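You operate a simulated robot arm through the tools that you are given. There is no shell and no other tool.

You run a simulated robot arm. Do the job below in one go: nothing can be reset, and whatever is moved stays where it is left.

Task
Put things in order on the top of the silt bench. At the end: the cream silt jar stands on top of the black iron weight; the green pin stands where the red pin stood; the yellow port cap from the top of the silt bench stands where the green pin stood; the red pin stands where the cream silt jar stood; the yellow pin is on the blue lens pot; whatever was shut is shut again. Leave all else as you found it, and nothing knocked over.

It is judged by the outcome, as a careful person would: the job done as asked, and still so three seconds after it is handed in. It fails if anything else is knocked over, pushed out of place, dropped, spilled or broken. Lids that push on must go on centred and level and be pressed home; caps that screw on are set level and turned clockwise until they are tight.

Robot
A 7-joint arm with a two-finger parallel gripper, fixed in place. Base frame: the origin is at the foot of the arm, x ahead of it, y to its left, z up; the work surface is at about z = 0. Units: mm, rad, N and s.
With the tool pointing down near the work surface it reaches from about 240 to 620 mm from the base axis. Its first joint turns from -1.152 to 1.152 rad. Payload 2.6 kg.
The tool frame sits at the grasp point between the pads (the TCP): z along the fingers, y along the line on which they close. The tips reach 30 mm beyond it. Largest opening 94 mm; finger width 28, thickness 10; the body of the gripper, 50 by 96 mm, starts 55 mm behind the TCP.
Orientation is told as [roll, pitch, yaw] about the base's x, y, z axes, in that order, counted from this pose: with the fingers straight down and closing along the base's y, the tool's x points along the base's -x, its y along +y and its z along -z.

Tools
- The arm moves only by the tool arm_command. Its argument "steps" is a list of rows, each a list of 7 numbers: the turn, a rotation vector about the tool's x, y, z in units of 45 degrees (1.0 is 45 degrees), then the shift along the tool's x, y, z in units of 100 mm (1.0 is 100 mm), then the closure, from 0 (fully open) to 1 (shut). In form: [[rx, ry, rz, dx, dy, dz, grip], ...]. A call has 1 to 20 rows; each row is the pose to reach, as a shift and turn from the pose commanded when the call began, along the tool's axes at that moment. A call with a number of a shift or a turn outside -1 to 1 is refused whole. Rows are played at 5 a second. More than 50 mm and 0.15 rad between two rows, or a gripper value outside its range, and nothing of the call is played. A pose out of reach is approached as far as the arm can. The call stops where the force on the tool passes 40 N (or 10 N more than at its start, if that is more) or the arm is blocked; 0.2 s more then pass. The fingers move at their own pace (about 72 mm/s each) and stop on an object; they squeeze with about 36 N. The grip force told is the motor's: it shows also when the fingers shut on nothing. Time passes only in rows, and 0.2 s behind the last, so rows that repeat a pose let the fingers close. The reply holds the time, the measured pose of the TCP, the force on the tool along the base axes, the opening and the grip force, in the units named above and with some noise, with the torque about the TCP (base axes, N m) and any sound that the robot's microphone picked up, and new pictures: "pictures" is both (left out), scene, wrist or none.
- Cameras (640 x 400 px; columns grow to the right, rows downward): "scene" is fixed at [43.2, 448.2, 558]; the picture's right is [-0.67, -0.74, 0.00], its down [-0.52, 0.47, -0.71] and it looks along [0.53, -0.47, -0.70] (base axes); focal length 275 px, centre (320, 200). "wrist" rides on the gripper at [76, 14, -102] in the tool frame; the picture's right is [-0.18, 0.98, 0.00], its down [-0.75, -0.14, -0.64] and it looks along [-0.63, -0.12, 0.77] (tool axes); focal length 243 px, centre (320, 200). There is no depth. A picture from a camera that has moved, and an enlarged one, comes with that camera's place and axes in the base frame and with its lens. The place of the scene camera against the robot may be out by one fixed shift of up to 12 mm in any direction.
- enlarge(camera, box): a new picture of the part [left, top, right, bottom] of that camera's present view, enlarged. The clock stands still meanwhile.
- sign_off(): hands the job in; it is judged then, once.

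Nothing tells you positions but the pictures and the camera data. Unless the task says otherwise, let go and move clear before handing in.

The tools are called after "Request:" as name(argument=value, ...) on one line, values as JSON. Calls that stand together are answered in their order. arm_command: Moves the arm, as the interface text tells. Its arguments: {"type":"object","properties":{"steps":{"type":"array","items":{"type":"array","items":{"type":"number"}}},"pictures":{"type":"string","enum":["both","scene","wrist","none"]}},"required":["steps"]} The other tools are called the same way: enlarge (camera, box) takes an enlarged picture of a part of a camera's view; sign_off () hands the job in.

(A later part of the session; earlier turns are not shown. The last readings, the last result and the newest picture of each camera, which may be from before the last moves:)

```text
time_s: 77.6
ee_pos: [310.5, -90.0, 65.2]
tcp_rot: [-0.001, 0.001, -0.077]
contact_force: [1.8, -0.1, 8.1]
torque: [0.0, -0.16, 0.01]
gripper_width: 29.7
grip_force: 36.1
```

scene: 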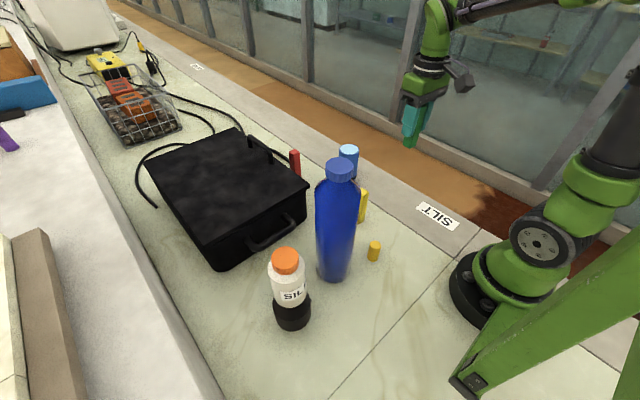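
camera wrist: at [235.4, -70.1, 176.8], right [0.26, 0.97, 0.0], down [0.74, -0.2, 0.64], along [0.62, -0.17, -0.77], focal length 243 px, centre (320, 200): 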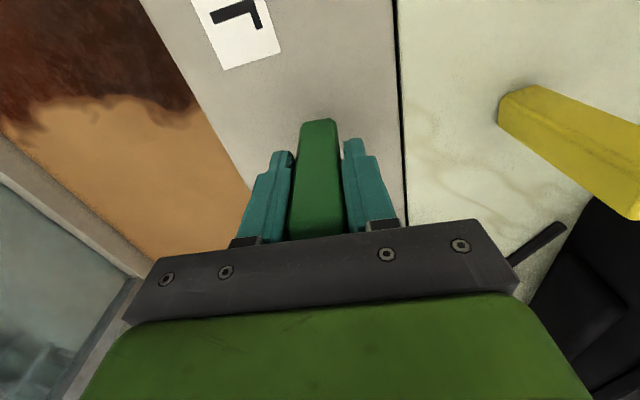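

Green pin touches the bench lightly. Releasing slowly, then going up.

Request:
arm_command(steps=[[0, 0, 0, 0, 0, -0.002, 0.69], [0, 0, 0, 0, 0, -0.002, 0.67], [0, 0, 0, 0, 0, -0.002, 0.65], [0, 0, 0, 0, 0, -0.002, 0.6], [0, 0, 0, 0, 0, -0.002, 0.5], [0, 0, 0, 0, 0, -0.002, 0.35], [0, 0, 0, 0, 0, -0.002, 0.35]], pictures="wrist")

Request:
arm_command(steps=[[0, 0, 0, 0, 0, -0.1, 0.2], [0, 0, 0, 0, 0, -0.3, 0.1], [0, 0, 0, 0, 0, -0.55, 0], [0, 0, 0, 0, 0, -0.8, 0], [0, 0, 0, 0, 0, -1, 0]], pictures="none")

Request:
arm_command(steps=[[0, 0, 0, 0, 0, -0.3, 0], [0, 0, 0, 0, 0, -0.6, 0], [0, 0, 0, 0, 0, -0.9, 0], [0, 0, 0, 0, 0, -1, 0], [0, 0, 0, 0, 0, -1, 0]], pictures="both")

Request:
enlarge(camera="scene", box=[300, 120, 460, 280])

Request:
enlarge(camera="wrist", box=[240, 20, 480, 220])

```text
time_s: 79.2
ee_pos: [311.1, -89.2, 65.8]
tcp_rot: [0.0, -0.001, -0.08]
contact_force: [-0.4, -0.5, -0.1]
torque: [0.01, -0.03, 0.0]
gripper_width: 61.2
grip_force: 0.0
camera wrist: at [236.0, -70.1, 167.7], right [0.26, 0.97, 0.0], down [0.74, -0.2, 0.64], along [0.62, -0.17, -0.77], focal length 243 px, centre (320, 200)
```

wrist: 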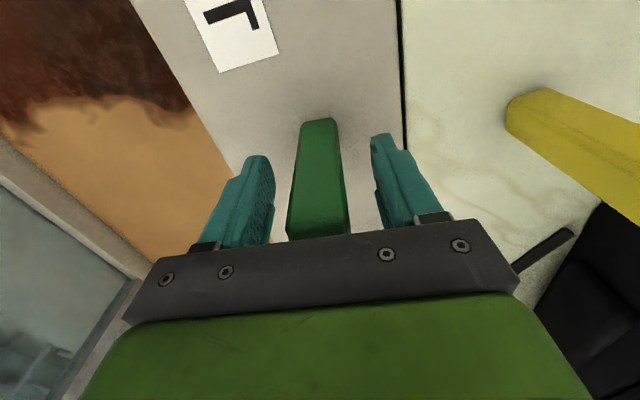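

```text
time_s: 80.4
ee_pos: [311.3, -89.3, 165.6]
tcp_rot: [-0.001, -0.001, -0.079]
contact_force: [0.2, 0.3, -0.2]
torque: [0.02, 0.0, 0.0]
gripper_width: 93.9
grip_force: 0.1
```

```text
time_s: 81.6
ee_pos: [311.0, -90.1, 264.7]
tcp_rot: [0.001, 0.001, -0.079]
contact_force: [0.1, -0.2, -0.6]
torque: [0.01, 0.01, -0.01]
gripper_width: 94.2
grip_force: 0.0
camera wrist: at [235.9, -70.5, 367.8], right [0.26, 0.97, 0.0], down [0.74, -0.2, 0.64], along [0.62, -0.17, -0.77], focal length 243 px, centre (320, 200)
```

scene: 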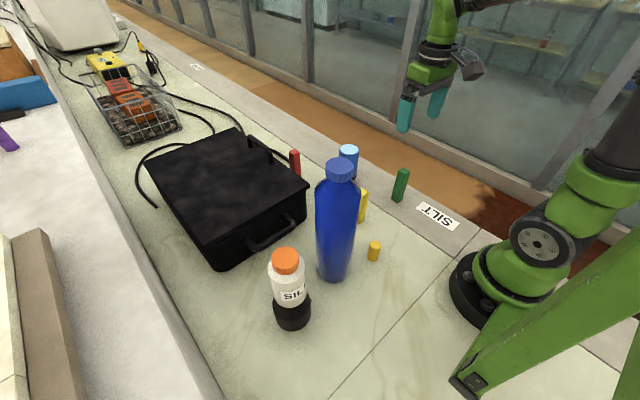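
wrist: 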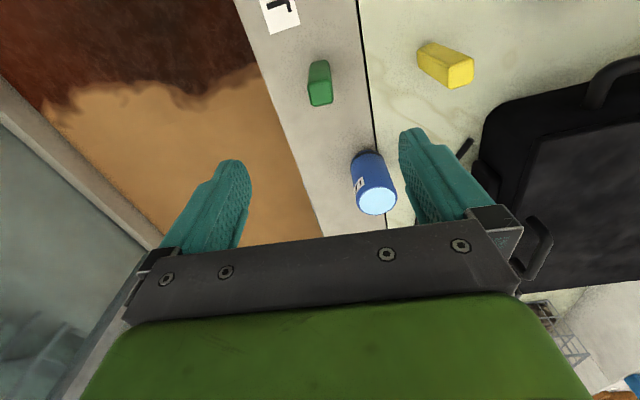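

```text
2.50 times, centred on (380, 200) of scene
camera zoom: at [43.2, 448.2, 558.0], right [-0.67, -0.74, 0.0], down [-0.52, 0.47, -0.71], along [0.53, -0.47, -0.7], focal length 687 px, centre (170, 200)
```

zoom: 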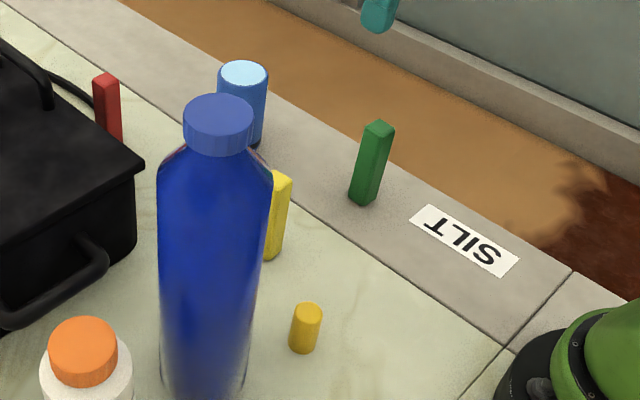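

```text
2.00 times, centred on (360, 120) of wrist
camera zoom: at [235.9, -70.5, 367.8], right [0.26, 0.97, 0.0], down [0.74, -0.2, 0.64], along [0.62, -0.17, -0.77], focal length 485 px, centre (240, 360)
```

zoom: 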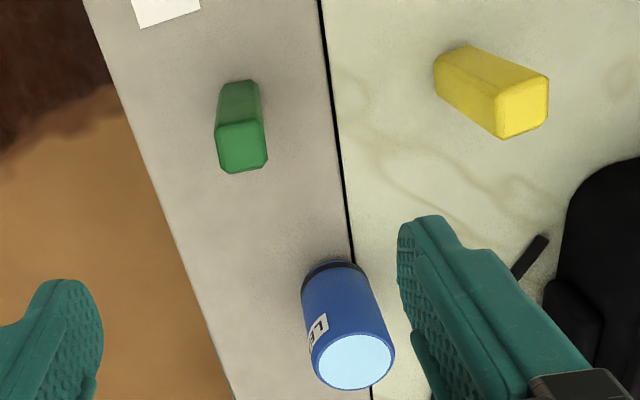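

Green pin stands where the red one was. Next the yellow pin at about (329, 50), turned about +11°.

Request:
arm_command(steps=[[0, 0, -0.1, -0.01, 0.25, 0, 0], [0, 0, -0.1, -0.03, 0.5, 0, 0], [0, 0, -0.1, -0.041, 0.756, 0, 0]], pictures="none")

Request:
arm_command(steps=[[0, 0, -0.12, -0.05, 0.3, 0, 0], [0, 0, -0.24, -0.09, 0.6, 0, 0], [0, 0, -0.24, -0.09, 0.65, 0, 0], [0, 0, -0.24, -0.09, 0.65, 0, 0]], pictures="both")

Request:
enlarge(camera="wrist", box=[240, 0, 400, 130])

```text
time_s: 82.4
ee_pos: [321.4, -14.6, 265.9]
tcp_rot: [0.001, 0.001, 0.002]
contact_force: [1.4, 0.7, 0.0]
torque: [-0.03, -0.03, -0.06]
gripper_width: 93.7
grip_force: 0.2
```

```text
time_s: 83.4
ee_pos: [329.9, 50.1, 265.0]
tcp_rot: [0.0, -0.001, 0.188]
contact_force: [0.8, 0.0, -0.4]
torque: [-0.01, 0.02, 0.04]
gripper_width: 94.2
grip_force: 0.0
camera wrist: at [252.6, 50.1, 368.1], right [0.0, 1.0, 0.0], down [0.77, 0.0, 0.64], along [0.64, 0.0, -0.77], focal length 243 px, centre (320, 200)
```

scene: 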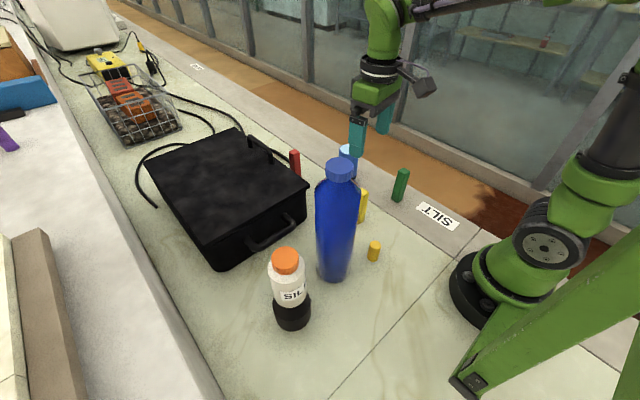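
wrist: 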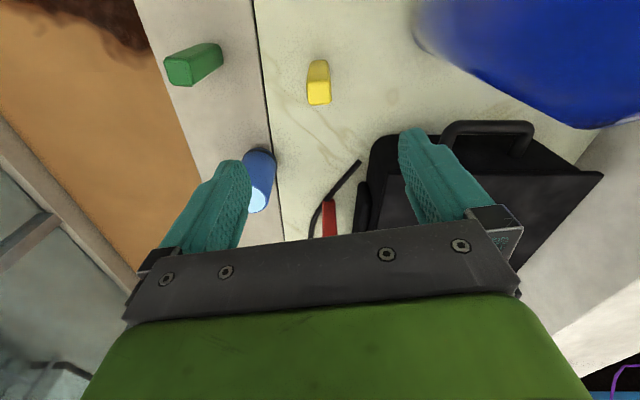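

```text
3.08 times, centred on (320, 65) of wrist
camera zoom: at [252.6, 50.1, 368.1], right [0.0, 1.0, 0.0], down [0.77, 0.0, 0.64], along [0.64, 0.0, -0.77], focal length 746 px, centre (320, 615)
```

zoom: 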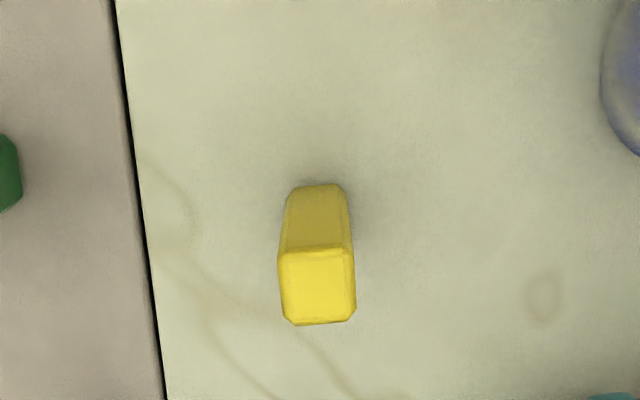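

Request:
arm_command(steps=[[0, 0, 0.13, 0, -0.01, 0.3, 0], [0, 0, 0.13, 0, -0.01, 0.6, 0], [0, 0, 0.13, 0, -0.01, 0.9, 0], [0, 0, 0.13, 0, -0.01, 1, 0], [0, 0, 0.13, 0, -0.01, 1, 0]], pictures="wrist")

Request:
enlarge(camera="wrist", box=[240, 20, 400, 180])

```text
time_s: 84.6
ee_pos: [329.7, 49.8, 164.9]
tcp_rot: [0.0, 0.001, 0.088]
contact_force: [0.3, 0.0, 0.0]
torque: [-0.04, -0.01, -0.01]
gripper_width: 94.0
grip_force: 0.1
camera wrist: at [253.5, 56.5, 267.3], right [0.1, 1.0, 0.0], down [0.76, -0.08, 0.64], along [0.64, -0.06, -0.77], focal length 243 px, centre (320, 200)
```

wrist: 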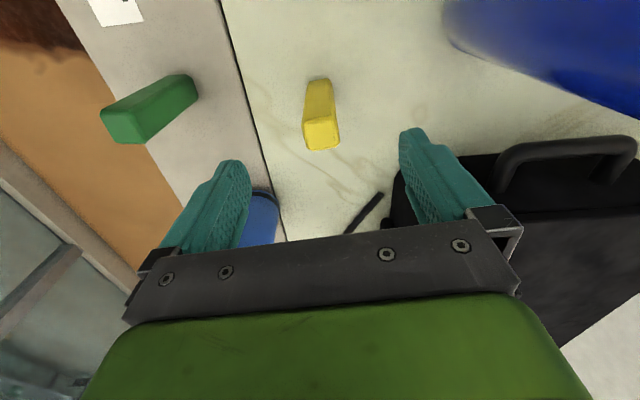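

```text
2.50 times, centred on (320, 100) of wrist
camera zoom: at [253.5, 56.5, 267.3], right [0.1, 1.0, 0.0], down [0.76, -0.08, 0.64], along [0.64, -0.06, -0.77], focal length 606 px, centre (320, 450)
```

zoom: 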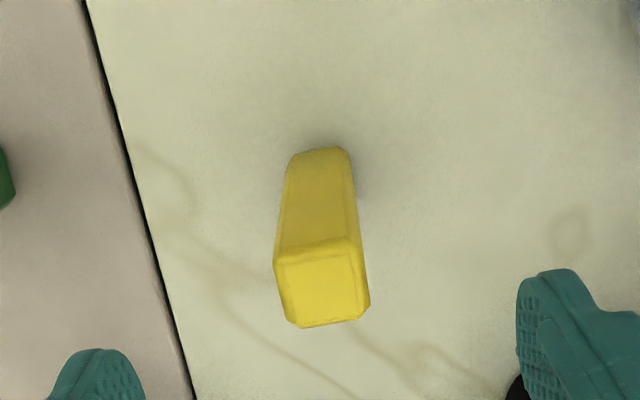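

Request:
arm_command(steps=[[0, 0, -0.02, 0, 0.004, 0.25, 0], [0, 0, -0.02, 0, 0.004, 0.5, 0], [0, 0, -0.02, 0, 0.004, 0.75, 0], [0, 0, -0.02, 0, 0.004, 0.93, 0], [0, 0, -0.02, 0, 0.004, 1, 0], [0, 0, -0.02, 0, 0.004, 1, 0.25], [0, 0, -0.02, 0, 0.004, 1, 0.5], [0, 0, -0.02, 0, 0.004, 1, 0.62], [0, 0, -0.02, 0, 0.004, 1, 0.75], [0, 0, -0.02, 0, 0.004, 1, 1], [0, 0, -0.02, 0, 0.004, 1, 1], [0, 0, -0.02, 0, 0.004, 1, 1]], pictures="both")

Request:
enlarge(camera="wrist", box=[220, 60, 420, 260])

```text
time_s: 87.2
ee_pos: [330.6, 50.0, 66.0]
tcp_rot: [-0.001, 0.0, 0.1]
contact_force: [-0.5, 0.9, 0.5]
torque: [-0.03, 0.01, -0.01]
gripper_width: 30.2
grip_force: 35.9
camera wrist: at [252.3, 55.8, 167.9], right [0.08, 1.0, 0.0], down [0.76, -0.06, 0.64], along [0.64, -0.05, -0.77], focal length 243 px, centre (320, 200)
```

scene: 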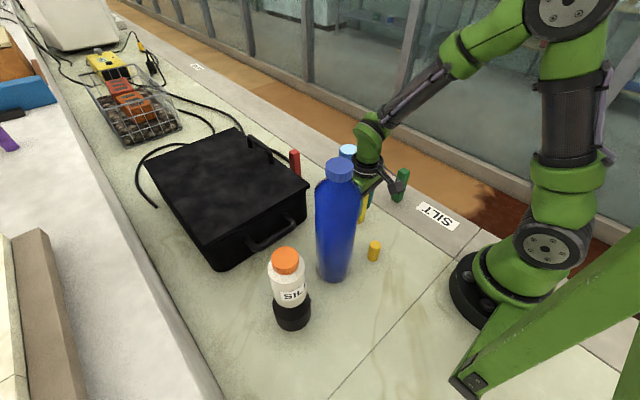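
wrist: 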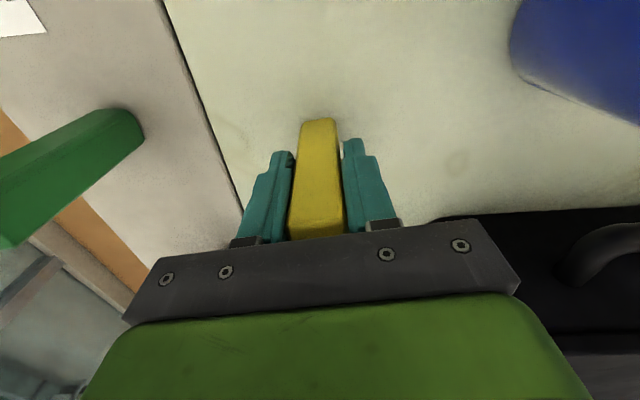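

```text
2.00 times, centred on (320, 160) of wrist
camera zoom: at [252.3, 55.8, 167.9], right [0.08, 1.0, 0.0], down [0.76, -0.06, 0.64], along [0.64, -0.05, -0.77], focal length 485 px, centre (320, 280)
```

zoom: 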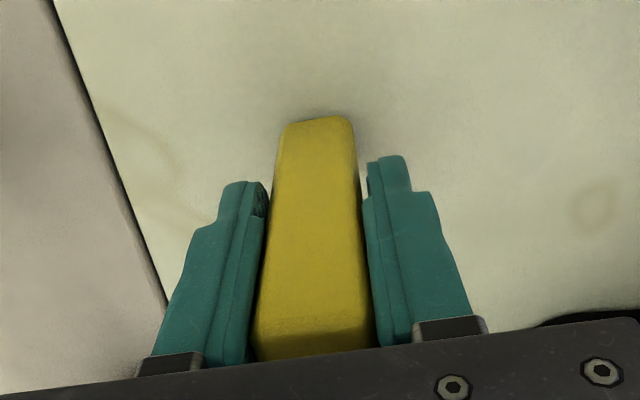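

Yellow pin gripped. Lifting and moving toward the blue lens pot.

Request:
arm_command(steps=[[0, 0, 0, 0, 0, -0.05, 1], [0, 0, 0, 0, 0, -0.15, 1], [0, 0, 0, 0, 0, -0.35, 1], [0, 0, 0, 0, 0, -0.6, 1], [0, 0, 0, 0, 0, -0.85, 1], [0, 0, 0, 0, 0, -1, 1]], pictures="none")

Request:
arm_command(steps=[[0, 0, 0, 0, 0, -0.3, 1], [0, 0, 0, 0, 0, -0.6, 1], [0, 0, 0, -0.15, -0.12, -0.9, 1], [0, 0, 0, -0.3, -0.25, -1, 1], [0, 0, 0, -0.45, -0.38, -1, 1], [0, 0, 0, -0.6, -0.5, -1, 1], [0, 0, 0, -0.696, -0.573, -1, 1], [0, 0, 0, -0.696, -0.573, -1, 1]], pictures="both")

Request:
enlarge(camera="wrist", box=[180, 60, 420, 260])

Request:
enlarge(camera="scene", box=[280, 110, 420, 230])

```text
time_s: 88.6
ee_pos: [329.1, 49.3, 165.0]
tcp_rot: [0.001, 0.001, 0.102]
contact_force: [-0.5, -0.4, 0.3]
torque: [0.01, 0.03, 0.05]
gripper_width: 29.8
grip_force: 35.6
```

```text
time_s: 90.4
ee_pos: [405.0, -1.0, 267.3]
tcp_rot: [0.001, 0.001, 0.102]
contact_force: [0.2, -0.5, -1.2]
torque: [0.0, -0.01, -0.02]
gripper_width: 29.7
grip_force: 36.2
camera wrist: at [327.6, 4.9, 368.3], right [0.08, 1.0, 0.0], down [0.76, -0.06, 0.64], along [0.64, -0.05, -0.77], focal length 243 px, centre (320, 200)
```

scene: 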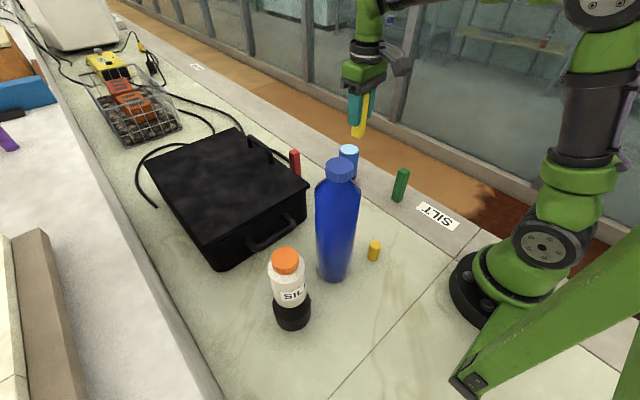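
wrist: 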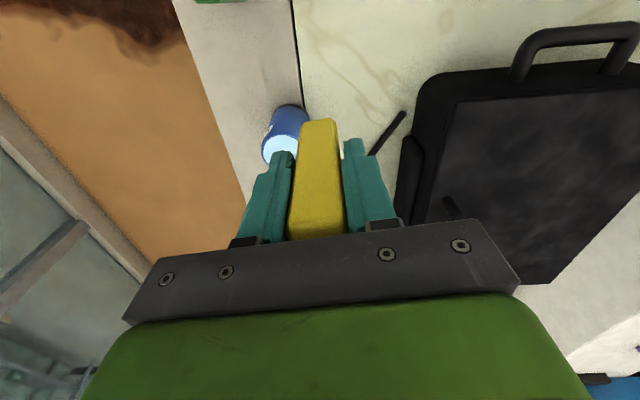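

```text
2.00 times, centred on (300, 160) of wrist
camera zoom: at [327.6, 4.9, 368.3], right [0.08, 1.0, 0.0], down [0.76, -0.06, 0.64], along [0.64, -0.05, -0.77], focal length 485 px, centre (360, 280)
```

zoom: 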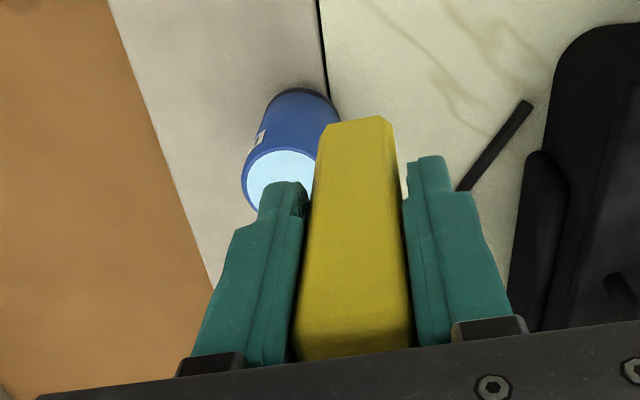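

```text
3.33 times, centred on (350, 170) of scene
camera zoom: at [43.3, 448.2, 558.0], right [-0.67, -0.74, 0.0], down [-0.52, 0.47, -0.71], along [0.53, -0.47, -0.7], focal length 916 px, centre (220, 300)
```

zoom: 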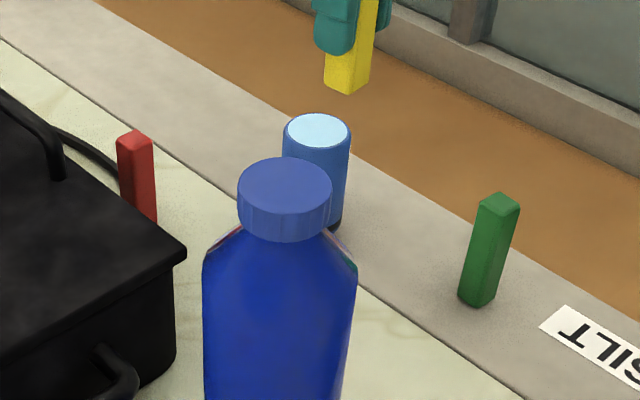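

Request:
arm_command(steps=[[0, 0, 0, -0.15, -0.12, 0, 1], [0, 0, 0, -0.3, -0.25, 0, 1], [0, 0, 0, -0.45, -0.38, 0, 1], [0, 0, 0, -0.6, -0.5, 0, 1], [0, 0, 0, -0.68, -0.566, 0, 1], [0, 0, 0, -0.68, -0.566, 0, 1]], pictures="both")

Request:
enlarge(camera="wrist", box=[220, 30, 420, 200])

Request:
enlarge(camera="scene", box=[280, 80, 420, 200])

```text
time_s: 91.8
ee_pos: [478.6, -51.0, 266.0]
tcp_rot: [0.001, 0.0, 0.102]
contact_force: [-0.4, -0.9, 0.3]
torque: [0.02, 0.01, -0.04]
gripper_width: 29.6
grip_force: 36.1
camera wrist: at [401.1, -44.4, 367.6], right [0.08, 1.0, 0.0], down [0.76, -0.06, 0.64], along [0.64, -0.05, -0.77], focal length 243 px, centre (320, 200)
```

scene: 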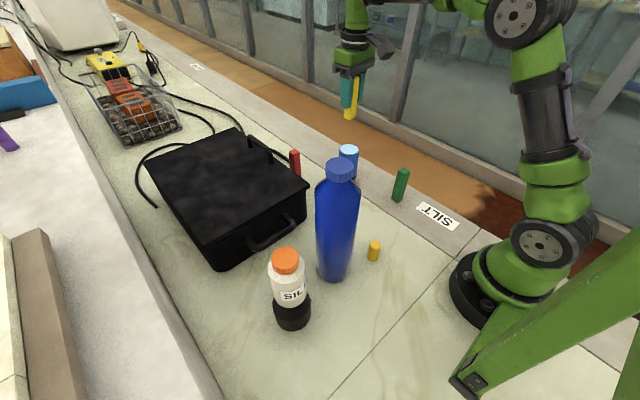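
wrist: 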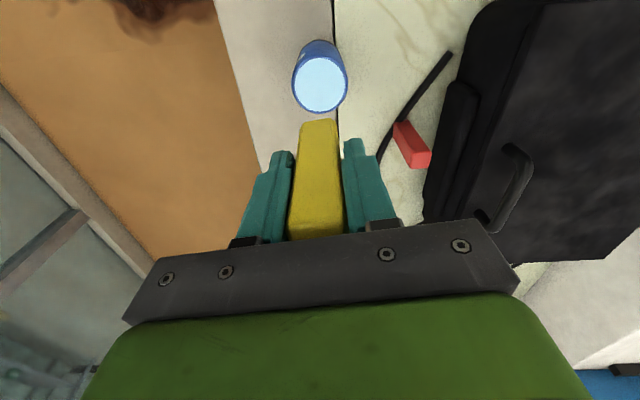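

```text
2.35 times, centred on (320, 115) of wrist
camera zoom: at [401.1, -44.4, 367.6], right [0.08, 1.0, 0.0], down [0.76, -0.06, 0.64], along [0.64, -0.05, -0.77], focal length 571 px, centre (320, 400)
```

zoom: 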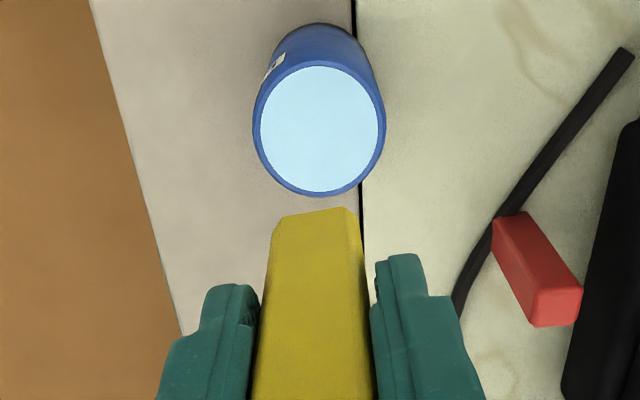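

```text
3.33 times, centred on (350, 140) of scene
camera zoom: at [43.3, 448.2, 558.0], right [-0.67, -0.74, 0.0], down [-0.52, 0.47, -0.71], along [0.53, -0.47, -0.7], focal length 916 px, centre (220, 400)
```

zoom: 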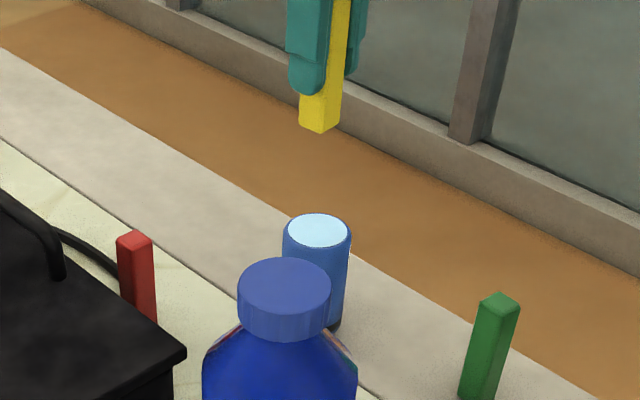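

Refining from several views, the pot's centre is near (470, -49) with its top around z≈107. Shifting over it and starting to descend.

Request:
arm_command(steps=[[0, 0, 0, 0.04, 0.01, 0, 1], [0, 0, 0, 0.075, 0.012, 0.1, 1], [0, 0, 0, 0.075, 0.012, 0.3, 1], [0, 0, 0, 0.075, 0.012, 0.5, 1], [0, 0, 0, 0.075, 0.012, 0.65, 1], [0, 0, 0, 0.075, 0.012, 0.75, 1], [0, 0, 0, 0.075, 0.012, 0.75, 1]], pictures="both")

Request:
enlarge(camera="wrist", box=[220, 30, 420, 200])

Request:
enlarge(camera="scene", box=[280, 80, 420, 200])

```text
time_s: 93.4
ee_pos: [471.0, -49.4, 189.2]
tcp_rot: [0.001, 0.0, 0.102]
contact_force: [-0.8, -0.3, -0.6]
torque: [-0.02, 0.0, -0.03]
gripper_width: 29.6
grip_force: 35.7
camera wrist: at [393.7, -42.9, 292.1], right [0.08, 1.0, 0.0], down [0.76, -0.06, 0.64], along [0.64, -0.05, -0.77], focal length 243 px, centre (320, 200)
```

scene: 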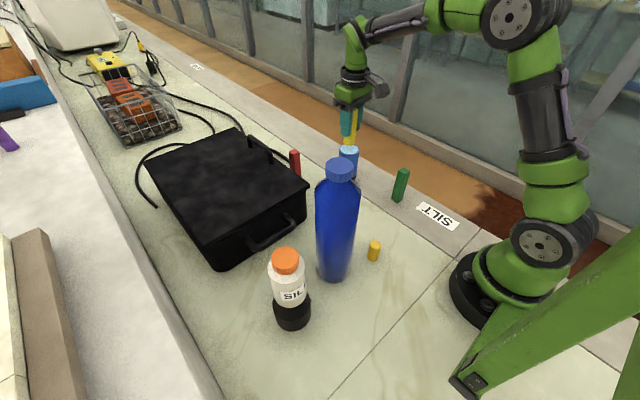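
wrist: 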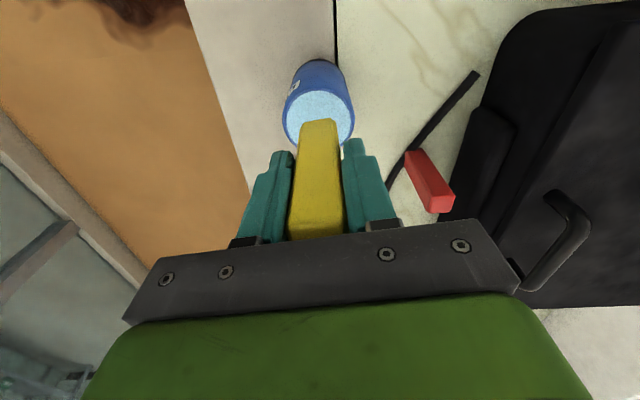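

```text
2.35 times, centred on (320, 115) of wrist
camera zoom: at [393.7, -42.9, 292.1], right [0.08, 1.0, 0.0], down [0.76, -0.06, 0.64], along [0.64, -0.05, -0.77], focal length 571 px, centre (320, 400)
```

zoom: 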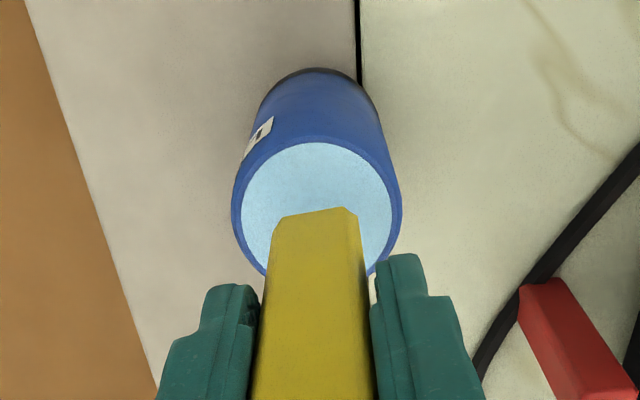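

```text
3.33 times, centred on (350, 140) of scene
camera zoom: at [43.2, 448.2, 558.0], right [-0.67, -0.74, 0.0], down [-0.52, 0.47, -0.71], along [0.53, -0.47, -0.7], focal length 916 px, centre (220, 400)
```

zoom: 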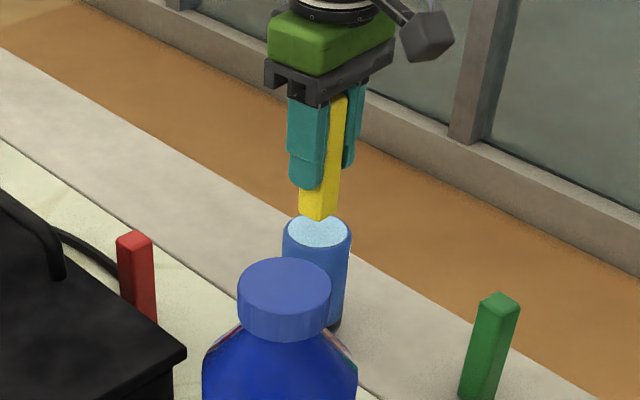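

Request:
arm_command(steps=[[0, 0, 0, -0.01, -0.008, 0.03, 1], [0, 0, 0, -0.015, -0.008, 0.06, 1], [0, 0, 0, -0.015, -0.008, 0.09, 1], [0, 0, 0, -0.015, -0.008, 0.11, 1], [0, 0, 0, -0.015, -0.008, 0.13, 1], [0, 0, 0, -0.015, -0.008, 0.13, 1]], pictures="none")

Request:
arm_command(steps=[[0, 0, 0, 0, 0, 0.01, 1], [0, 0, 0, 0, 0, 0.02, 1], [0, 0, 0, 0, 0, 0.03, 1], [0, 0, 0, 0, 0, 0.03, 1]], pictures="none")

```text
time_s: 94.8
ee_pos: [472.7, -50.6, 178.0]
tcp_rot: [0.001, 0.0, 0.103]
contact_force: [-0.7, 0.3, -0.7]
torque: [0.0, 0.0, 0.01]
gripper_width: 29.8
grip_force: 36.1
```

```text
time_s: 95.8
ee_pos: [472.7, -49.9, 175.3]
tcp_rot: [0.0, -0.001, 0.103]
contact_force: [-0.2, -0.1, -0.5]
torque: [-0.01, 0.0, -0.03]
gripper_width: 29.4
grip_force: 35.4
```

Request:
arm_command(steps=[[0, 0, 0, 0, 0, 0.01, 1], [0, 0, 0, 0, 0, 0.02, 1], [0, 0, 0, 0, 0, 0.03, 1], [0, 0, 0, 0, 0, 0.03, 1]], pictures="none")

```text
time_s: 96.8
ee_pos: [473.5, -51.0, 172.2]
tcp_rot: [-0.001, -0.006, 0.102]
contact_force: [-4.5, 0.0, 25.2]
torque: [0.12, 0.53, 0.02]
gripper_width: 29.6
grip_force: 36.0
```

Request:
arm_command(steps=[[0, 0, 0, 0, 0, -0.005, 1], [0, 0, 0, 0, 0, -0.008, 1], [0, 0, 0, 0, 0, -0.008, 1]], pictures="both")

Request:
enlarge(camera="scene", box=[280, 80, 420, 200])

Request:
enlarge(camera="wrist", box=[220, 30, 420, 200])

```text
time_s: 97.6
ee_pos: [473.2, -50.1, 173.4]
tcp_rot: [-0.001, -0.004, 0.102]
contact_force: [0.1, 0.8, 23.9]
torque: [-0.04, 0.06, 0.0]
gripper_width: 29.8
grip_force: 36.2
camera wrist: at [395.2, -44.0, 275.2], right [0.08, 1.0, 0.0], down [0.76, -0.06, 0.64], along [0.64, -0.05, -0.76], focal length 243 px, centre (320, 200)
```

scene: 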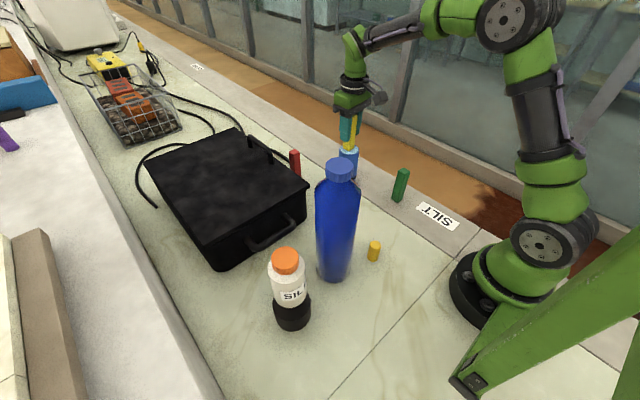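
wrist: 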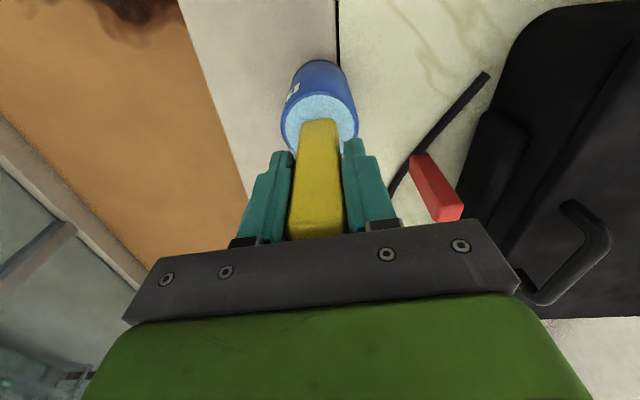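

```text
3.33 times, centred on (350, 140) of scene
camera zoom: at [43.1, 448.2, 558.0], right [-0.67, -0.74, 0.0], down [-0.52, 0.47, -0.71], along [0.53, -0.48, -0.7], focal length 916 px, centre (220, 400)
```

zoom: 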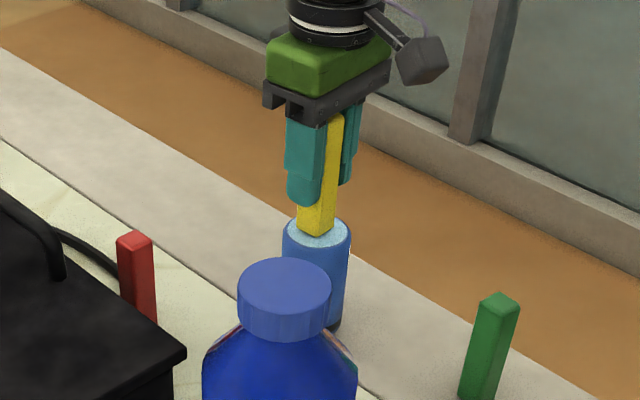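

```text
2.35 times, centred on (320, 115) of wrist
camera zoom: at [395.2, -44.0, 275.2], right [0.08, 1.0, 0.0], down [0.76, -0.06, 0.64], along [0.64, -0.05, -0.76], focal length 571 px, centre (320, 400)
```

zoom: 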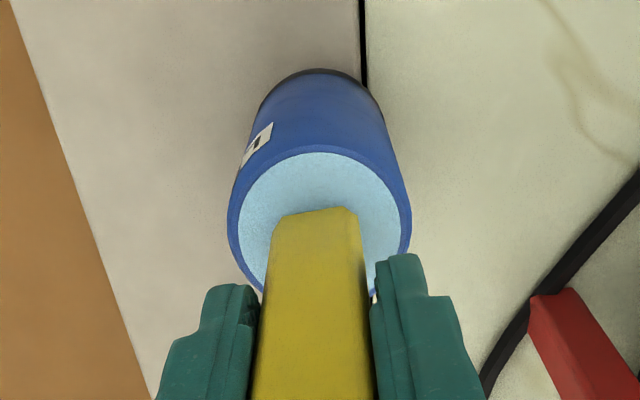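

Request:
arm_command(steps=[[0, 0, 0, 0, 0, -0.005, 1], [0, 0, 0, 0, 0, -0.008, 1], [0, 0, 0, 0, 0, -0.008, 1]], pictures="none")

```text
time_s: 98.4
ee_pos: [473.2, -50.2, 173.5]
tcp_rot: [-0.001, 0.0, 0.103]
contact_force: [3.1, 0.0, 17.0]
torque: [-0.04, -0.25, 0.0]
gripper_width: 29.5
grip_force: 36.1
```

Request:
arm_command(steps=[[0, 0, 0, 0, 0, -0.005, 1], [0, 0, 0, 0, 0, -0.007, 1], [0, 0, 0, 0, 0, -0.007, 1]], pictures="none")

```text
time_s: 99.2
ee_pos: [471.5, -50.6, 173.0]
tcp_rot: [-0.001, 0.002, 0.101]
contact_force: [2.8, -0.6, 7.0]
torque: [0.02, -0.29, 0.01]
gripper_width: 29.9
grip_force: 35.8
```

Light contact on the pot. Releasing the yellow pin slowly.

Request:
arm_command(steps=[[0, 0, 0, 0, 0, -0.002, 0.69], [0, 0, 0, 0, 0, -0.002, 0.67], [0, 0, 0, 0, 0, -0.002, 0.65], [0, 0, 0, 0, 0, -0.002, 0.6], [0, 0, 0, 0, 0, -0.002, 0.52], [0, 0, 0, 0, 0, -0.002, 0.4], [0, 0, 0, 0, 0, -0.002, 0.4]], pictures="both")

Request:
enlarge(camera="wrist", box=[220, 30, 420, 200])

Request:
enlarge(camera="scene", box=[280, 80, 420, 200])

```text
time_s: 100.8
ee_pos: [472.5, -49.6, 174.1]
tcp_rot: [-0.001, 0.001, 0.104]
contact_force: [0.4, 0.8, -0.3]
torque: [-0.03, 0.05, 0.02]
gripper_width: 56.3
grip_force: 0.0
camera wrist: at [395.1, -43.9, 276.3], right [0.08, 1.0, 0.0], down [0.76, -0.06, 0.64], along [0.64, -0.05, -0.77], focal length 243 px, centre (320, 200)
```

scene: 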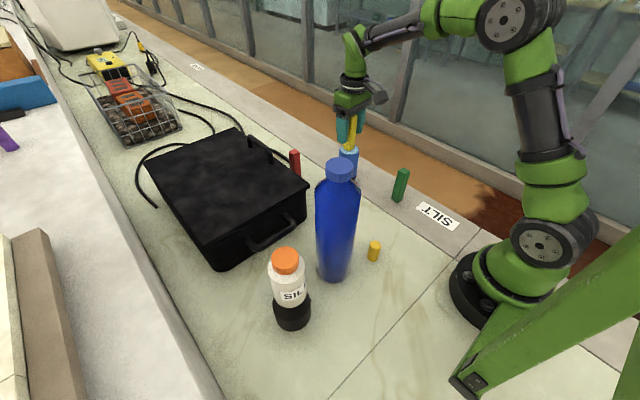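
wrist: 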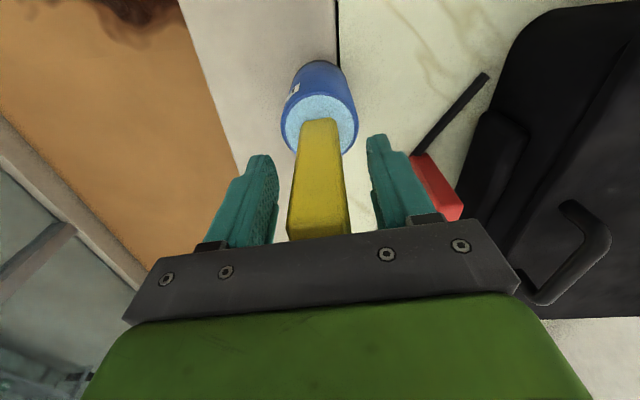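

```text
2.35 times, centred on (320, 115) of wrist
camera zoom: at [395.1, -43.9, 276.3], right [0.08, 1.0, 0.0], down [0.76, -0.06, 0.64], along [0.64, -0.05, -0.77], focal length 571 px, centre (320, 400)
```

zoom: 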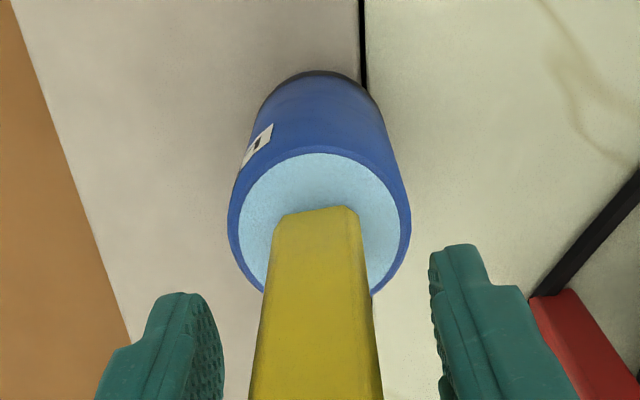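

```text
3.33 times, centred on (350, 140) of scene
camera zoom: at [43.2, 448.2, 558.0], right [-0.67, -0.74, 0.0], down [-0.52, 0.47, -0.71], along [0.53, -0.47, -0.7], focal length 916 px, centre (220, 400)
```

zoom: 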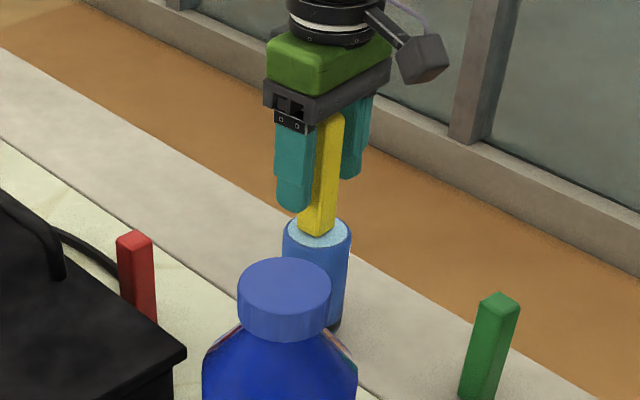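

Pin stands on the pot. Moving straight up.

Request:
arm_command(steps=[[0, 0, 0, 0, 0, -0.1, 0.3], [0, 0, 0, 0, 0, -0.25, 0.2], [0, 0, 0, 0, 0, -0.5, 0.1], [0, 0, 0, 0, 0, -0.75, 0], [0, 0, 0, 0, 0, -1, 0], [0, 0, 0, 0, 0, -1, 0]], pictures="both")

Request:
enlarge(camera="scene", box=[280, 80, 420, 200])

Request:
enlarge(camera="wrist", box=[220, 30, 420, 200])

```text
time_s: 102.2
ee_pos: [471.8, -50.5, 272.6]
tcp_rot: [0.0, 0.0, 0.105]
contact_force: [0.3, -0.4, 0.7]
torque: [-0.01, -0.01, 0.01]
gripper_width: 94.0
grip_force: 0.0
camera wrist: at [395.2, -44.2, 376.3], right [0.08, 1.0, 0.0], down [0.76, -0.06, 0.64], along [0.64, -0.05, -0.77], focal length 243 px, centre (320, 200)
```

scene: 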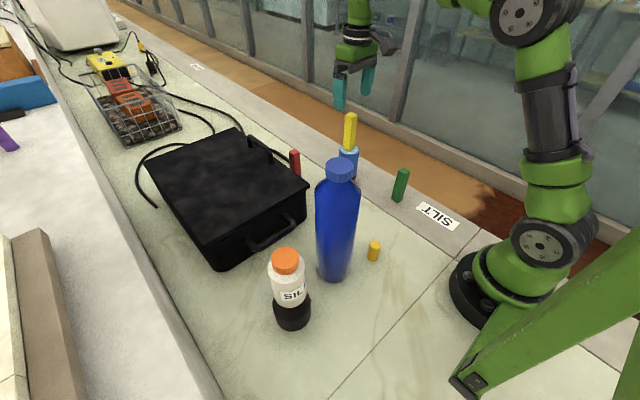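
wrist: 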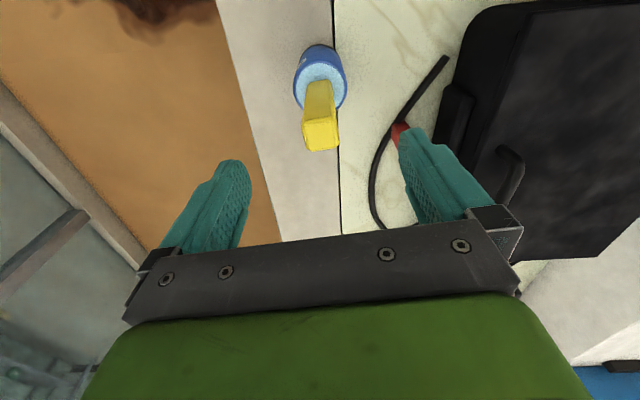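

```text
3.33 times, centred on (350, 140) of scene
camera zoom: at [43.2, 448.2, 558.0], right [-0.67, -0.74, 0.0], down [-0.52, 0.47, -0.71], along [0.53, -0.47, -0.7], focal length 916 px, centre (220, 400)
```

zoom: 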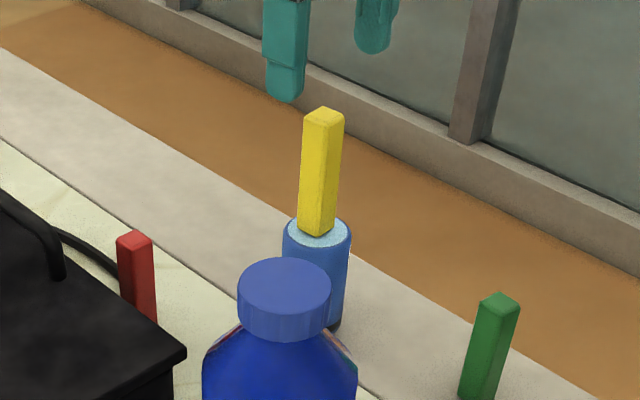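

```text
2.35 times, centred on (320, 115) of wrist
camera zoom: at [395.2, -44.2, 376.3], right [0.08, 1.0, 0.0], down [0.76, -0.06, 0.64], along [0.64, -0.05, -0.77], focal length 571 px, centre (320, 400)
```

zoom: 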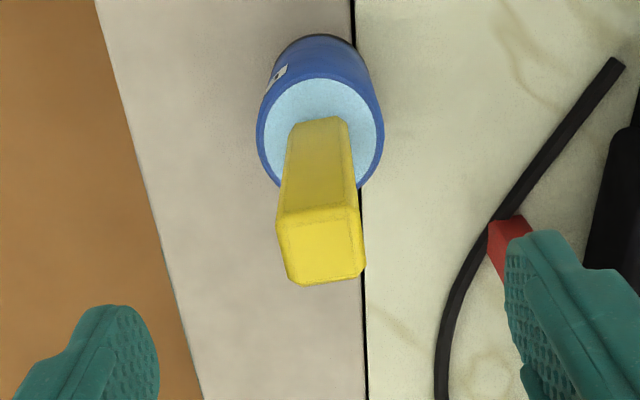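

Yellow pin stands centred on the lens pot. Last item is the yellow cap near (229, 111), next to the bottle; I move there, turning the gripper so its narrow side faces the bottle.

Request:
arm_command(steps=[[0, 0, 0, 0.2, 0.05, 0, 0], [0, 0, -0.1, 0.4, 0.15, 0, 0], [0, 0, -0.25, 0.6, 0.3, 0, 0], [0, 0, -0.4, 0.75, 0.42, 0, 0], [0, 0, -0.5, 0.853, 0.492, 0, 0]], pictures="none")

Request:
arm_command(steps=[[0, 0, -0.15, 0.07, 0.14, 0, 0], [0, 0, -0.3, 0.14, 0.28, 0, 0], [0, 0, -0.45, 0.21, 0.43, 0, 0], [0, 0, -0.6, 0.28, 0.57, 0, 0], [0, 0, -0.75, 0.34, 0.71, 0, 0], [0, 0, -0.878, 0.397, 0.841, 0, 0], [0, 0, -0.878, 0.397, 0.841, 0, 0]], pictures="both")

Request:
enlarge(camera="wrist", box=[320, 20, 480, 140])

Request:
enlarge(camera="scene", box=[330, 210, 420, 280])

```text
time_s: 103.4
ee_pos: [381.8, -9.8, 274.6]
tcp_rot: [0.0, 0.001, 0.497]
contact_force: [0.2, 0.4, -0.4]
torque: [-0.02, 0.0, -0.03]
gripper_width: 94.1
grip_force: 0.0
```

```text
time_s: 105.0
ee_pos: [306.3, 45.0, 274.0]
tcp_rot: [-0.001, 0.0, 1.186]
contact_force: [0.2, -0.6, 0.7]
torque: [-0.02, 0.05, -0.05]
gripper_width: 94.3
grip_force: 0.0
camera wrist: at [265.4, -20.5, 376.5], right [-0.84, 0.54, 0.0], down [0.41, 0.65, 0.64], along [0.35, 0.54, -0.77], focal length 243 px, centre (320, 200)
```

scene: 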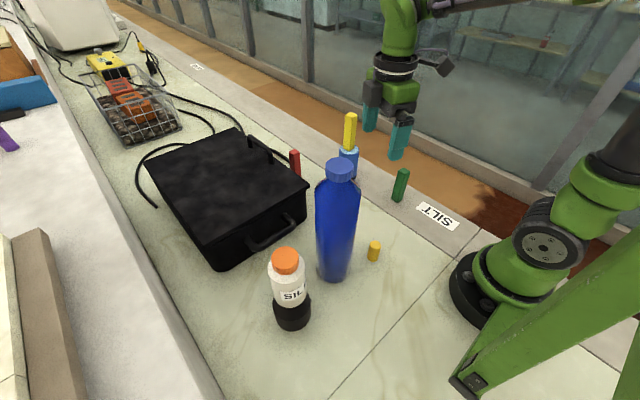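
wrist: 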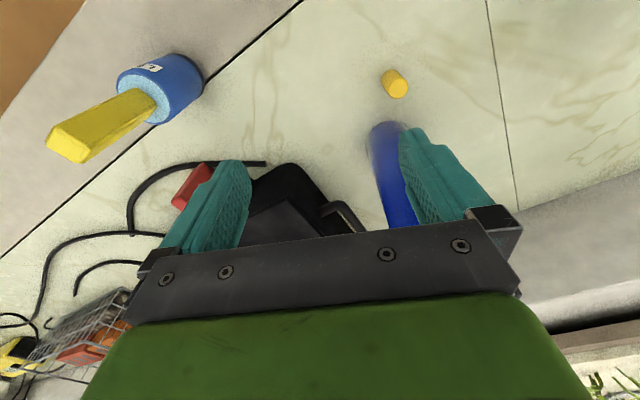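

```text
3.33 times, centred on (400, 80) of wrist
camera zoom: at [265.4, -20.5, 376.5], right [-0.84, 0.54, 0.0], down [0.41, 0.65, 0.64], along [0.35, 0.54, -0.77], focal length 809 px, centre (53, 600)
```

zoom: 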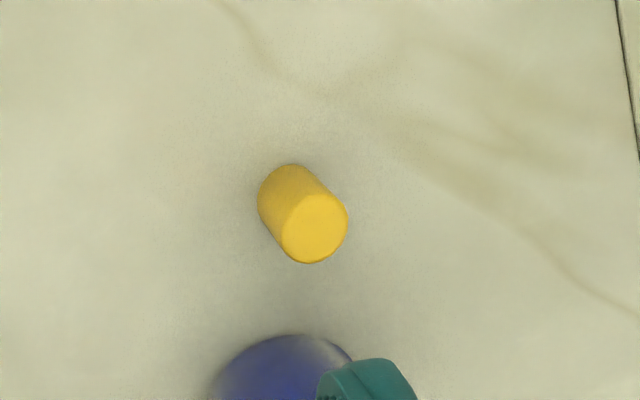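

```text
5.71 times, centred on (375, 245) of scene
camera zoom: at [43.2, 448.2, 558.0], right [-0.67, -0.74, 0.0], down [-0.52, 0.47, -0.71], along [0.53, -0.47, -0.7], focal length 1571 px, centre (6, -57)
```

zoom: 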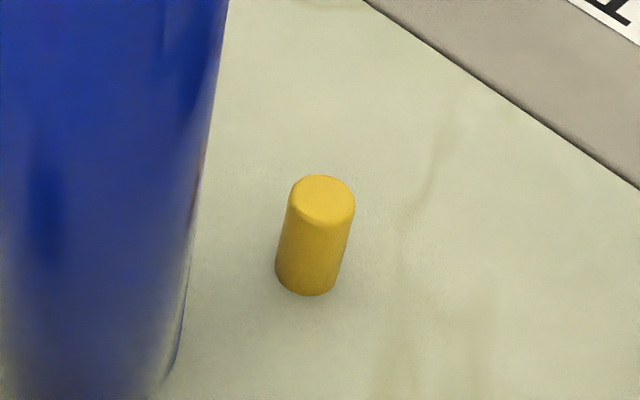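

Cap is at about (229, 111), ~25 mm wide and ~40 mm tall. Moving above it, level first, then down.

Request:
arm_command(steps=[[0, 0, 0, -0.08, 0.24, 0, 0], [0, 0, 0, -0.16, 0.48, 0, 0], [0, 0, 0, -0.24, 0.72, 0, 0], [0, 0, 0, -0.3, 0.9, 0, 0], [0, 0, 0, -0.318, 0.97, 0, 0], [0, 0, 0, -0.318, 0.97, 0, 0]], pictures="both")

Request:
enlarge(camera="wrist", box=[240, 0, 400, 120])

```text
time_s: 106.4
ee_pos: [229.6, 111.2, 274.3]
tcp_rot: [0.001, -0.002, 1.185]
contact_force: [-0.4, -0.4, 0.0]
torque: [0.02, 0.01, 0.02]
gripper_width: 94.3
grip_force: 0.0
camera wrist: at [187.6, 45.8, 376.6], right [-0.84, 0.54, 0.0], down [0.41, 0.64, 0.64], along [0.35, 0.54, -0.77], focal length 243 px, centre (320, 200)
```

scene: 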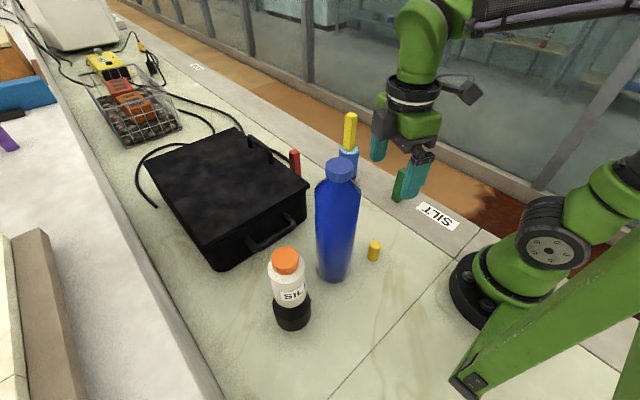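
wrist: 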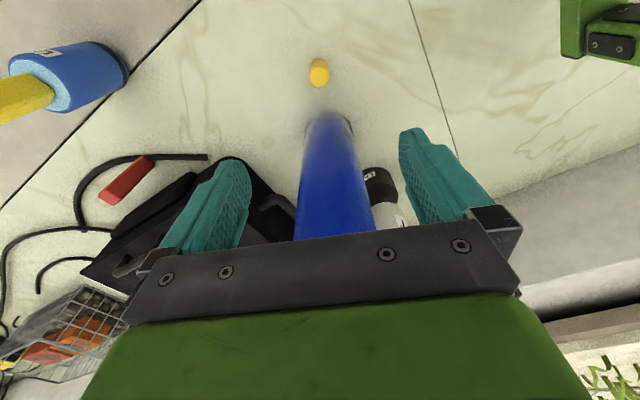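

```text
3.33 times, centred on (320, 60) of wrist
camera zoom: at [187.6, 45.8, 376.6], right [-0.84, 0.54, 0.0], down [0.41, 0.64, 0.64], along [0.35, 0.54, -0.77], focal length 809 px, centre (320, 667)
```

zoom: 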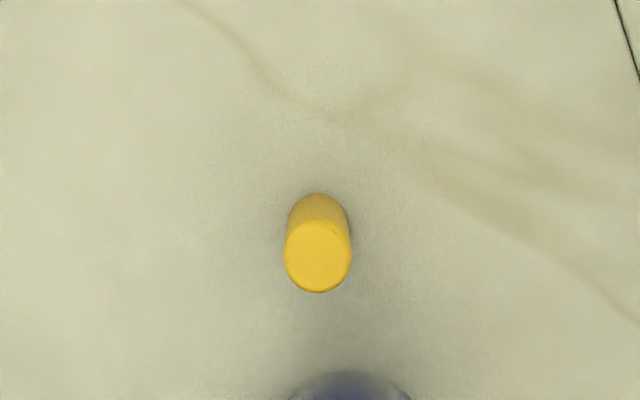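

Request:
arm_command(steps=[[0, 0, 0, 0, -0.009, 0.25, 0.2], [0, 0, 0, 0, -0.009, 0.5, 0.3], [0, 0, 0, 0, -0.009, 0.75, 0.3], [0, 0, 0, 0, -0.009, 1, 0.3], [0, 0, 0, 0, -0.009, 1, 0.3]], pictures="both")

Request:
enlarge(camera="wrist", box=[240, 0, 400, 120])

```text
time_s: 107.6
ee_pos: [231.8, 110.5, 173.0]
tcp_rot: [0.0, 0.0, 1.184]
contact_force: [0.3, 0.7, -0.6]
torque: [0.01, 0.02, 0.01]
gripper_width: 65.9
grip_force: 0.0
camera wrist: at [189.0, 45.6, 276.0], right [-0.84, 0.54, 0.0], down [0.41, 0.64, 0.64], along [0.35, 0.54, -0.77], focal length 243 px, centre (320, 200)
```

scene: 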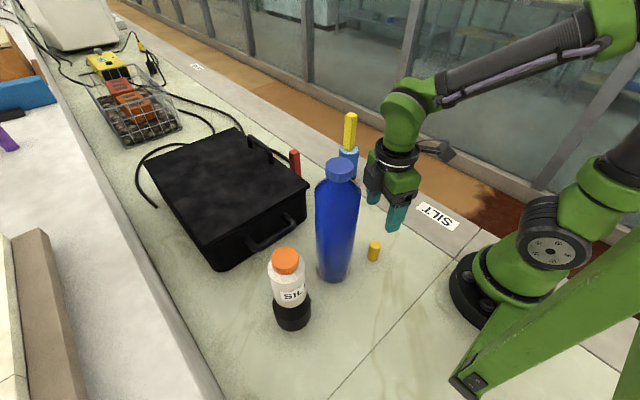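
wrist: 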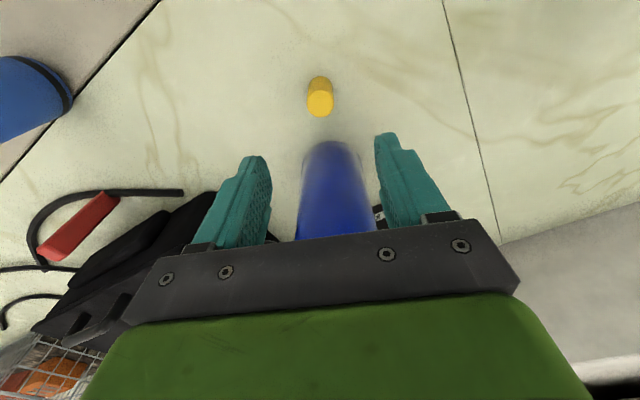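

```text
3.33 times, centred on (320, 60) of wrist
camera zoom: at [189.0, 45.6, 276.0], right [-0.84, 0.54, 0.0], down [0.41, 0.64, 0.64], along [0.35, 0.54, -0.77], focal length 809 px, centre (320, 667)
```

zoom: 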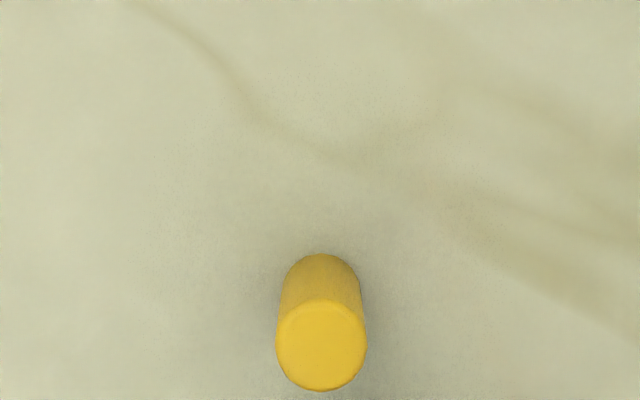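

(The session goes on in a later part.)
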